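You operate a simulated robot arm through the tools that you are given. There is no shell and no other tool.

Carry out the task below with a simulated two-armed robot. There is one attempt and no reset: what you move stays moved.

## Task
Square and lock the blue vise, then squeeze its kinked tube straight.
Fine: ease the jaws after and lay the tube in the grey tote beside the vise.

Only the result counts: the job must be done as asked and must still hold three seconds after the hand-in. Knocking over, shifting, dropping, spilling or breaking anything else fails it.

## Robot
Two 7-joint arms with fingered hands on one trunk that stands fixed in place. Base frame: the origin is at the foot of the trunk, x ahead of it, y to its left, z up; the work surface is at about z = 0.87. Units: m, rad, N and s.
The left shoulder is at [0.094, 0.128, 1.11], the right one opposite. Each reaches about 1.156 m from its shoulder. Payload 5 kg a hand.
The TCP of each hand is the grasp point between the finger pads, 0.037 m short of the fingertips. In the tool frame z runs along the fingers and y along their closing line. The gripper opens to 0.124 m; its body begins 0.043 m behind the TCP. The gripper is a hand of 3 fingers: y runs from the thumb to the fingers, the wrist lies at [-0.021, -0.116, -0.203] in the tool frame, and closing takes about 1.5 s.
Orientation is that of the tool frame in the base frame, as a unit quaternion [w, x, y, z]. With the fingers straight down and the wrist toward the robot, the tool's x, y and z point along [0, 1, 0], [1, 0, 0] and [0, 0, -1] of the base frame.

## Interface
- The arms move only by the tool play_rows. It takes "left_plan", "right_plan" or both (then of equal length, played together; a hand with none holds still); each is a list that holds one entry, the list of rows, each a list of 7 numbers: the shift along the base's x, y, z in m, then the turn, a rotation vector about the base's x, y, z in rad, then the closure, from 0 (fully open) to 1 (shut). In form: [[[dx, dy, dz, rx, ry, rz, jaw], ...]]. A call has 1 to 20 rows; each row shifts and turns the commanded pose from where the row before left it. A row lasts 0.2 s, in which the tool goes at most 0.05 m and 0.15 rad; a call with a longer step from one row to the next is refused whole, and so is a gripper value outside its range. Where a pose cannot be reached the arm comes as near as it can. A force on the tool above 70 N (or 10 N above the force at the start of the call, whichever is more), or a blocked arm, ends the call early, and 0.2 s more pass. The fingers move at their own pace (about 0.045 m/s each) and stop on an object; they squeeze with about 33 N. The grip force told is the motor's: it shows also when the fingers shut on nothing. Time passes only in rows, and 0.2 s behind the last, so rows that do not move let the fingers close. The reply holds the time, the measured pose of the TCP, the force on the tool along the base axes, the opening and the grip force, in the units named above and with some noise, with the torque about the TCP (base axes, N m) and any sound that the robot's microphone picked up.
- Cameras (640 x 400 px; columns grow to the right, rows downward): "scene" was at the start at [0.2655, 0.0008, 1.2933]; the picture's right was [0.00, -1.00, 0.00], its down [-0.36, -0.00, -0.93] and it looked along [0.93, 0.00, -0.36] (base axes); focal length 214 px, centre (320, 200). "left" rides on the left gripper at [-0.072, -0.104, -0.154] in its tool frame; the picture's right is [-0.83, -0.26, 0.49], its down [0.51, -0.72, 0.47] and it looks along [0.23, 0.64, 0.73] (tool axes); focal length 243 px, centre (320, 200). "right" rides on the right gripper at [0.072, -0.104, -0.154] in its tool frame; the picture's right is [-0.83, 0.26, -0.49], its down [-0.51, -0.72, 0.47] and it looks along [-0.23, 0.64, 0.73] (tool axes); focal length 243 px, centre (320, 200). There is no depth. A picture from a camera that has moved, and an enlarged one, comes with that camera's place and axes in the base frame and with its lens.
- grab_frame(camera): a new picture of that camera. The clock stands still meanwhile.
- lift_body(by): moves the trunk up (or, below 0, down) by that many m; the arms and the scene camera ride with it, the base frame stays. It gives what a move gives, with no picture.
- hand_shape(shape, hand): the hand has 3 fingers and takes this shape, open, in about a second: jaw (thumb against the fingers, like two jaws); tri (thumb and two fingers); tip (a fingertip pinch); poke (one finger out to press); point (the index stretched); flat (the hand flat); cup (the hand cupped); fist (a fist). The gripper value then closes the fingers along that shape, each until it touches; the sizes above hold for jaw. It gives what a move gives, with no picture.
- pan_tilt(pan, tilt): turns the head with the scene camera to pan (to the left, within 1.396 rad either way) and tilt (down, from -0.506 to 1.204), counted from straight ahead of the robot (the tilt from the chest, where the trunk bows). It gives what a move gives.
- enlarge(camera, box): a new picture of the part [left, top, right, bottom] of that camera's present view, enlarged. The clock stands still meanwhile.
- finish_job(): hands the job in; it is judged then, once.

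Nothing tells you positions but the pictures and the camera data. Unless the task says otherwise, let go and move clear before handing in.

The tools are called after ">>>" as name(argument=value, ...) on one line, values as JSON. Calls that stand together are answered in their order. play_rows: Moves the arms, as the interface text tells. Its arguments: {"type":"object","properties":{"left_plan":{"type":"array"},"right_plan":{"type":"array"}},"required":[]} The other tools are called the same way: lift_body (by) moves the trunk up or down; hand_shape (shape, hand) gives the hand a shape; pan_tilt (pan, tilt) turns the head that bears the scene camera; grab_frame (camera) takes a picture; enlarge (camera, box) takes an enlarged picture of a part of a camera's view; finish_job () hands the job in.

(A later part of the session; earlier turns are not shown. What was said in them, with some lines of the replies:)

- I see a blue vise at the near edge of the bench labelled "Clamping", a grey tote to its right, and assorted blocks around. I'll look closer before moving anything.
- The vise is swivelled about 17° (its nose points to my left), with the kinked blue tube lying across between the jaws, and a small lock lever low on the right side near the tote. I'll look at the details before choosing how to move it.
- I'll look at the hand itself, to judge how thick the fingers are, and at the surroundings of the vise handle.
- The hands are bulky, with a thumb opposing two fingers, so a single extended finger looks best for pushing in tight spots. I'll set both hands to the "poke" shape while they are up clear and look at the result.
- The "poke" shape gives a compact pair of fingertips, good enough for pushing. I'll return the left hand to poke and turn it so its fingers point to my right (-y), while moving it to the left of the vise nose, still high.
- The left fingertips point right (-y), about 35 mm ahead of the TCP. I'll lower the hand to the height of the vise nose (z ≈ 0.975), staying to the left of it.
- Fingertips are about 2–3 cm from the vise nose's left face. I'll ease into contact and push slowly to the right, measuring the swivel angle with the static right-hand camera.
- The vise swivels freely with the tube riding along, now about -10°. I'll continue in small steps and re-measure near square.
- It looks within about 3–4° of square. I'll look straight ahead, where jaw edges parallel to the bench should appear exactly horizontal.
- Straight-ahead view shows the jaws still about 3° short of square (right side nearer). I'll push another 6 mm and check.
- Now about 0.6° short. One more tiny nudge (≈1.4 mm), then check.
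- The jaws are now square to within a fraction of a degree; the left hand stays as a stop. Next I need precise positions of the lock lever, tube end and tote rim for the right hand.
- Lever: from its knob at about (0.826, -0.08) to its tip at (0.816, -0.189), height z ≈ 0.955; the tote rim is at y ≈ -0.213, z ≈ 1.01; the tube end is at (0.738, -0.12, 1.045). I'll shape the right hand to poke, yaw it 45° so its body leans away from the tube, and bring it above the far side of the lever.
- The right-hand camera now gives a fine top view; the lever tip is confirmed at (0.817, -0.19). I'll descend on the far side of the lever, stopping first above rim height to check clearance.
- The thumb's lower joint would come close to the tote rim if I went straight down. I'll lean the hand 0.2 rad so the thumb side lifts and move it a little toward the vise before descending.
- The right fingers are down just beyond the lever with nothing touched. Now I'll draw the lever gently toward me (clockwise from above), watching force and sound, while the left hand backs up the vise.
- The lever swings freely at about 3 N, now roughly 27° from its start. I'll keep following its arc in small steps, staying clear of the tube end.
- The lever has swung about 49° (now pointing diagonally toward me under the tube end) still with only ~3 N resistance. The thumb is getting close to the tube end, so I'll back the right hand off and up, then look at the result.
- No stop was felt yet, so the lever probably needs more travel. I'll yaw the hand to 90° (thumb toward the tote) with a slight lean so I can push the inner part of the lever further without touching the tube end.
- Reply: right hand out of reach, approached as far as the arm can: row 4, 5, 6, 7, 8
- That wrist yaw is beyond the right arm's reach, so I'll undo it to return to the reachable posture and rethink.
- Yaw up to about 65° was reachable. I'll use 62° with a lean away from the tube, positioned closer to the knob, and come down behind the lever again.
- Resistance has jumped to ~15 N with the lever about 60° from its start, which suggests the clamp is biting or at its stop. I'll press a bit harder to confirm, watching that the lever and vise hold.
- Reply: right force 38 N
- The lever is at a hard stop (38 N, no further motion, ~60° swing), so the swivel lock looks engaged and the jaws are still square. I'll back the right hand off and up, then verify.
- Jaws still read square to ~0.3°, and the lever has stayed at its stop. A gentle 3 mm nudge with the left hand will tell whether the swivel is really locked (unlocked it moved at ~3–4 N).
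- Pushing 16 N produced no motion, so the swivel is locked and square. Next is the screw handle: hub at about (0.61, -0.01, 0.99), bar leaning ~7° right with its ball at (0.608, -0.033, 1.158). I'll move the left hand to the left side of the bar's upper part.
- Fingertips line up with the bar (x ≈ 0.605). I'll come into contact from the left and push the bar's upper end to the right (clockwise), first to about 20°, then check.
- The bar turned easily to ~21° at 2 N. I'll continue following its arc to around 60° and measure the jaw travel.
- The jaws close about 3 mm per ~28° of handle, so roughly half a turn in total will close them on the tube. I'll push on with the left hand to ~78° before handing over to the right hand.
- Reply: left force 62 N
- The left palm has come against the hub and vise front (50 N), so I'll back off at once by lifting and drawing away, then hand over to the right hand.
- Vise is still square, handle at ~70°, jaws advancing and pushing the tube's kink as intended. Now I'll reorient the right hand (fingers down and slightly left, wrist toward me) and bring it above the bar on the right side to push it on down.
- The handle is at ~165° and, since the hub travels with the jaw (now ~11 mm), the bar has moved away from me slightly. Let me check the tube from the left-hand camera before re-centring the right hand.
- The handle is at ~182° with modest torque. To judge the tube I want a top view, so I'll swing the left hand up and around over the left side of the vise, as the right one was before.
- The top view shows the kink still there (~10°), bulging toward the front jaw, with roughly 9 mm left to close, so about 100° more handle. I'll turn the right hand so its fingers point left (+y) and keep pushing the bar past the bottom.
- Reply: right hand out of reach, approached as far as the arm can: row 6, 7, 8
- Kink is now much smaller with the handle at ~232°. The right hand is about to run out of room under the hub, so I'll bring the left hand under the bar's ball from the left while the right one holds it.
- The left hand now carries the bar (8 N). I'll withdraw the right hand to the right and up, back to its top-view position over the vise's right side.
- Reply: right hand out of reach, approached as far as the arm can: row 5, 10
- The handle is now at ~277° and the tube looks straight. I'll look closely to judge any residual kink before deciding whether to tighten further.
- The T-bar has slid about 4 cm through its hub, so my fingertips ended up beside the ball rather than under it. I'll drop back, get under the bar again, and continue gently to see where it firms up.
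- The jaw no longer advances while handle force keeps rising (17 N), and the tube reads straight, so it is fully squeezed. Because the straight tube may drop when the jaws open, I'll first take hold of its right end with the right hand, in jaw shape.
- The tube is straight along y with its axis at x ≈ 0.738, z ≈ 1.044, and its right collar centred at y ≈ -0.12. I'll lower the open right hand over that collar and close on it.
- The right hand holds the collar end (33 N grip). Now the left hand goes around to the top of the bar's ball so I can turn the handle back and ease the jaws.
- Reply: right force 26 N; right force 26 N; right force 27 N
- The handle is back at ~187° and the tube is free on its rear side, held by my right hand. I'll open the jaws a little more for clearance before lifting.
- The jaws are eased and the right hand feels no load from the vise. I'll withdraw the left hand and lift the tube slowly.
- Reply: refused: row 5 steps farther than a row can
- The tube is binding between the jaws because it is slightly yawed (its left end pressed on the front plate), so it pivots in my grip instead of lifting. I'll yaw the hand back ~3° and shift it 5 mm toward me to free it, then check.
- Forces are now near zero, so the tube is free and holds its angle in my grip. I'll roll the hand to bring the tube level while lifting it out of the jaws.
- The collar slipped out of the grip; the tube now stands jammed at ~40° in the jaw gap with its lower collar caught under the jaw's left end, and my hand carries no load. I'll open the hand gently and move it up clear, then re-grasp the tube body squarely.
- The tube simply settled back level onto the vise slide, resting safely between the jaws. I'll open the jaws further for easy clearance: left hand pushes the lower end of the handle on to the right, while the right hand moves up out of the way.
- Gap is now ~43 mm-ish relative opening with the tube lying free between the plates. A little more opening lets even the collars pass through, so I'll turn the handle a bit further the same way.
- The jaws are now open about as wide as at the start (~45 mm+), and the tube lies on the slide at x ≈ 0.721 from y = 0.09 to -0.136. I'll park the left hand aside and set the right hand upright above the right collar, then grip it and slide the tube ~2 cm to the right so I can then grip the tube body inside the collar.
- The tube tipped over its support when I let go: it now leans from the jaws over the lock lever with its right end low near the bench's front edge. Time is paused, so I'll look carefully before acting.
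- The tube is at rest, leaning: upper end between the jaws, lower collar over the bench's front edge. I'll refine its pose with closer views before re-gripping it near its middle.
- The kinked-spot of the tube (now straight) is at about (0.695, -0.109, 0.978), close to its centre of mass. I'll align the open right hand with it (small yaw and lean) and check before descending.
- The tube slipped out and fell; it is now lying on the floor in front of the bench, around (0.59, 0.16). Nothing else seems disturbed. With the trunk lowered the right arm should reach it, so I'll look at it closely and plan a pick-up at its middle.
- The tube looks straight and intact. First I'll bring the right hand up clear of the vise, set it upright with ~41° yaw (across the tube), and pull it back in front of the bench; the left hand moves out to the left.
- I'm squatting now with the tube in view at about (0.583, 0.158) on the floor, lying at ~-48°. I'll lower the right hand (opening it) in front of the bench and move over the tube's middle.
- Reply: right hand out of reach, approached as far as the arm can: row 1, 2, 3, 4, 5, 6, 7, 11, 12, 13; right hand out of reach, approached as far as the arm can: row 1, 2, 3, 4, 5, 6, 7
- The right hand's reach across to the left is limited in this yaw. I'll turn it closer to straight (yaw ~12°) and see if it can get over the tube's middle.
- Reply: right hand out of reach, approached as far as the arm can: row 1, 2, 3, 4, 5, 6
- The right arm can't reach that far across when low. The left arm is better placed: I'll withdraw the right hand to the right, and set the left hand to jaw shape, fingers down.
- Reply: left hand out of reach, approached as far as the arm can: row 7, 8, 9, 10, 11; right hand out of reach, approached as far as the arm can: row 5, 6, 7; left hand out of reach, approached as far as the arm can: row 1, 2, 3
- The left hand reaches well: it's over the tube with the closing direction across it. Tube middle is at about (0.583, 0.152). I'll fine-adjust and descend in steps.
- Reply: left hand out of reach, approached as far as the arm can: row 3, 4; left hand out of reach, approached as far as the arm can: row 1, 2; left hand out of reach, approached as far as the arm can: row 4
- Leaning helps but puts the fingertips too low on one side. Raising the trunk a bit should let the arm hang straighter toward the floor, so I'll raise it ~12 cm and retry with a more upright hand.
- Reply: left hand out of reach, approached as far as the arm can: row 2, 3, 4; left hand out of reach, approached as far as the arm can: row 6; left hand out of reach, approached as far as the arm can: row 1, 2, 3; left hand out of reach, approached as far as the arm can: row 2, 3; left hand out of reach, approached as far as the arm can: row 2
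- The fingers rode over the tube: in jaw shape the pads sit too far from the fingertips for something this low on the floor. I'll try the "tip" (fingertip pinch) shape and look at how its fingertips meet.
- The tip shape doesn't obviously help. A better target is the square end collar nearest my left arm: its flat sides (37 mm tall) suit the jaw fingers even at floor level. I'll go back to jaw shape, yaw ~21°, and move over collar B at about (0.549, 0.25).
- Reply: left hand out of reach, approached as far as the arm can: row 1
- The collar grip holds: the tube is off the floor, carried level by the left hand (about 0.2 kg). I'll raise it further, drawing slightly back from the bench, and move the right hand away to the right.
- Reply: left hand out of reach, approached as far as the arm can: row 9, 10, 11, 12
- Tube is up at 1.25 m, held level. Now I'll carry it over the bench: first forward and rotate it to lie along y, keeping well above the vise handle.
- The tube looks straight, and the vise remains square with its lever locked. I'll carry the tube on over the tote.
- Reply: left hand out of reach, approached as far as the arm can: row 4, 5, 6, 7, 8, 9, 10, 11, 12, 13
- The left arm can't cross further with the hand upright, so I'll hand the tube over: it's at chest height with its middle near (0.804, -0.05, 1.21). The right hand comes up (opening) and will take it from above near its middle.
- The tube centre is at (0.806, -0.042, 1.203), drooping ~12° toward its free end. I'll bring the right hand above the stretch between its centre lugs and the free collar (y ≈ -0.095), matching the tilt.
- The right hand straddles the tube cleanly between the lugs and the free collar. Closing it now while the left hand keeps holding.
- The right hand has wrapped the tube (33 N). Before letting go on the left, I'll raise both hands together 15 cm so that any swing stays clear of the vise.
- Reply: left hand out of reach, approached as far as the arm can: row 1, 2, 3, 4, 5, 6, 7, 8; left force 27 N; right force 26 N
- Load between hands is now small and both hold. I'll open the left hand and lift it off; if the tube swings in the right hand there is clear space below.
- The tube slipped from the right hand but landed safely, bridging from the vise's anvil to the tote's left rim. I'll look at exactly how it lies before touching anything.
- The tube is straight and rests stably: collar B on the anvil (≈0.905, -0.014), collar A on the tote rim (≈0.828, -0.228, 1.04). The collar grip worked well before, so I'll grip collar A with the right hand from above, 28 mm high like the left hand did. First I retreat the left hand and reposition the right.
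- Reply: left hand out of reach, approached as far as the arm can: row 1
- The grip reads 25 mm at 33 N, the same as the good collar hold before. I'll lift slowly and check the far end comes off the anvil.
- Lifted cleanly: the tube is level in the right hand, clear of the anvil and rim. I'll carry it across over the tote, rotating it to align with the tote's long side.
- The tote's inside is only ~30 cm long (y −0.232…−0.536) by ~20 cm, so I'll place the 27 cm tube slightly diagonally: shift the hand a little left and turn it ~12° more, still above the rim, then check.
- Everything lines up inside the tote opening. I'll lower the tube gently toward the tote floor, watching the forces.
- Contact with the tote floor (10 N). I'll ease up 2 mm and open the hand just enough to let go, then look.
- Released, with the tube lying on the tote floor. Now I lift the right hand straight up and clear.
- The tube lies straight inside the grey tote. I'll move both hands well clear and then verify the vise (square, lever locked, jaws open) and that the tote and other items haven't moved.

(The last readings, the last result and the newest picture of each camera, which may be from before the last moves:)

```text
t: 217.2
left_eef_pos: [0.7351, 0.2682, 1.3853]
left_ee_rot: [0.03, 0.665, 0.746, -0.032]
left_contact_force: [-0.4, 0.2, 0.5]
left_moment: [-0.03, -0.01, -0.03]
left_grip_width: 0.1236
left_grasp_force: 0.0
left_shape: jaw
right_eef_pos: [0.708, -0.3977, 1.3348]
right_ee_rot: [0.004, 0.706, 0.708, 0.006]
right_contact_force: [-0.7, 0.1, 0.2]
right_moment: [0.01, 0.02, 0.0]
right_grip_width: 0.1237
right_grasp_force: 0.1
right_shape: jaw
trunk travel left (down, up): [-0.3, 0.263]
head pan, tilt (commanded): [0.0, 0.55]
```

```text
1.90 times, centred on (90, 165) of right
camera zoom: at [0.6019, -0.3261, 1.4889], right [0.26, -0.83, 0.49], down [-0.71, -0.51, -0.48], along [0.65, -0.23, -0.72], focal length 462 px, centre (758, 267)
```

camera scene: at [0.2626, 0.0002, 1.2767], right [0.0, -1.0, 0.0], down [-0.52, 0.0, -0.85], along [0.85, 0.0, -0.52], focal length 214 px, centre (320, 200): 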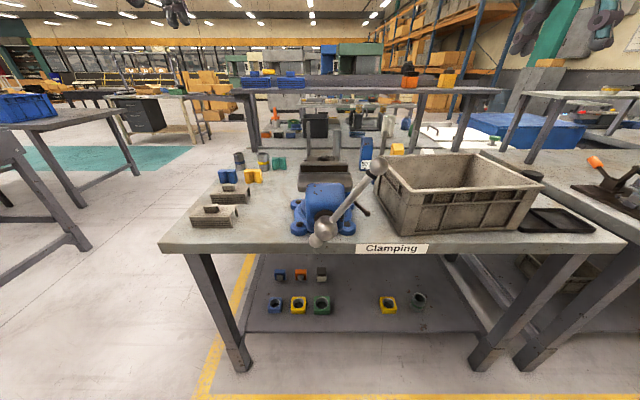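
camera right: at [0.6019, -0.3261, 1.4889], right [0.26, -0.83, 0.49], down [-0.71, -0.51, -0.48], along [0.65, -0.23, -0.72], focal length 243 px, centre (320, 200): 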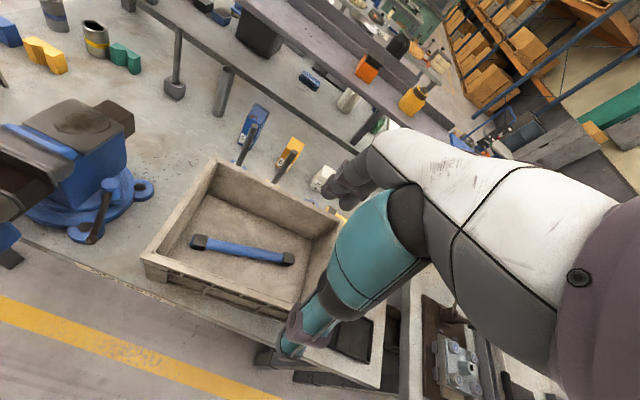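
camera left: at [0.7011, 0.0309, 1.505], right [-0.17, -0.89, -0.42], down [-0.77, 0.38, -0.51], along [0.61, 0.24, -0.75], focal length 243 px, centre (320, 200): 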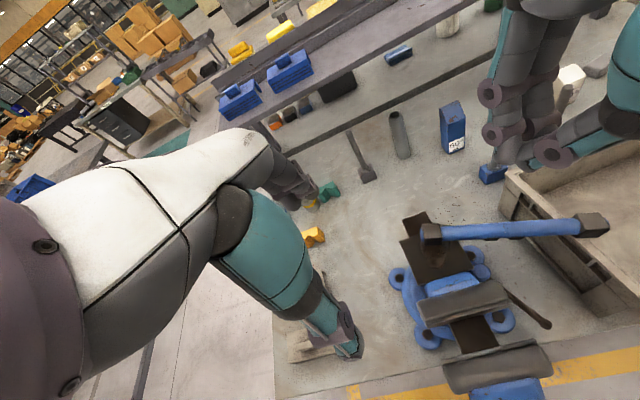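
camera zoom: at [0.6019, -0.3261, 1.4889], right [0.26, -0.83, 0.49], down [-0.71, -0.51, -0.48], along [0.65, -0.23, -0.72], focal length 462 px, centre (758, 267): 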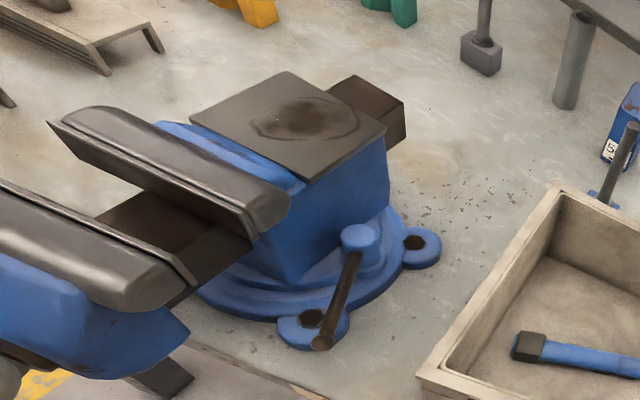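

The vise is square and its lock lever sits at its stop. The jaws are open, and the tube lies straight in the grey tote. Both hands are clear. The tube did fall to the floor once during the transfer and I picked it up again. The tote and the other bench items look undisturbed. Handing in.

>>> finish_job()

```text
The job is handed in.
```

I finished the job and handed it in, but the tube fell twice while I was moving it. I've had no verdict back yet.

- **Vise:** It is square to the bench edge to within about 0.3°. The lock lever is at its hard stop, and a 16 N push on the vise right after locking did not move it.
- **Tube:** I closed the jaws until they stopped advancing. In close-up views the tube is straight to about 1°.
- **Jaws:** I backed them off to roughly their starting gap.
- **Placement:** The tube is lying on the floor of the grey tote.

**Falls:** The first time, the tube slipped from the open jaws to the floor in front of the bench. The second time, it dropped about 15 cm out of my right hand and landed across the vise's anvil and the tote rim. It still looks straight. As far as I could see, the tote and the other bench items have not moved.

Both hands were clear of everything when I handed in.
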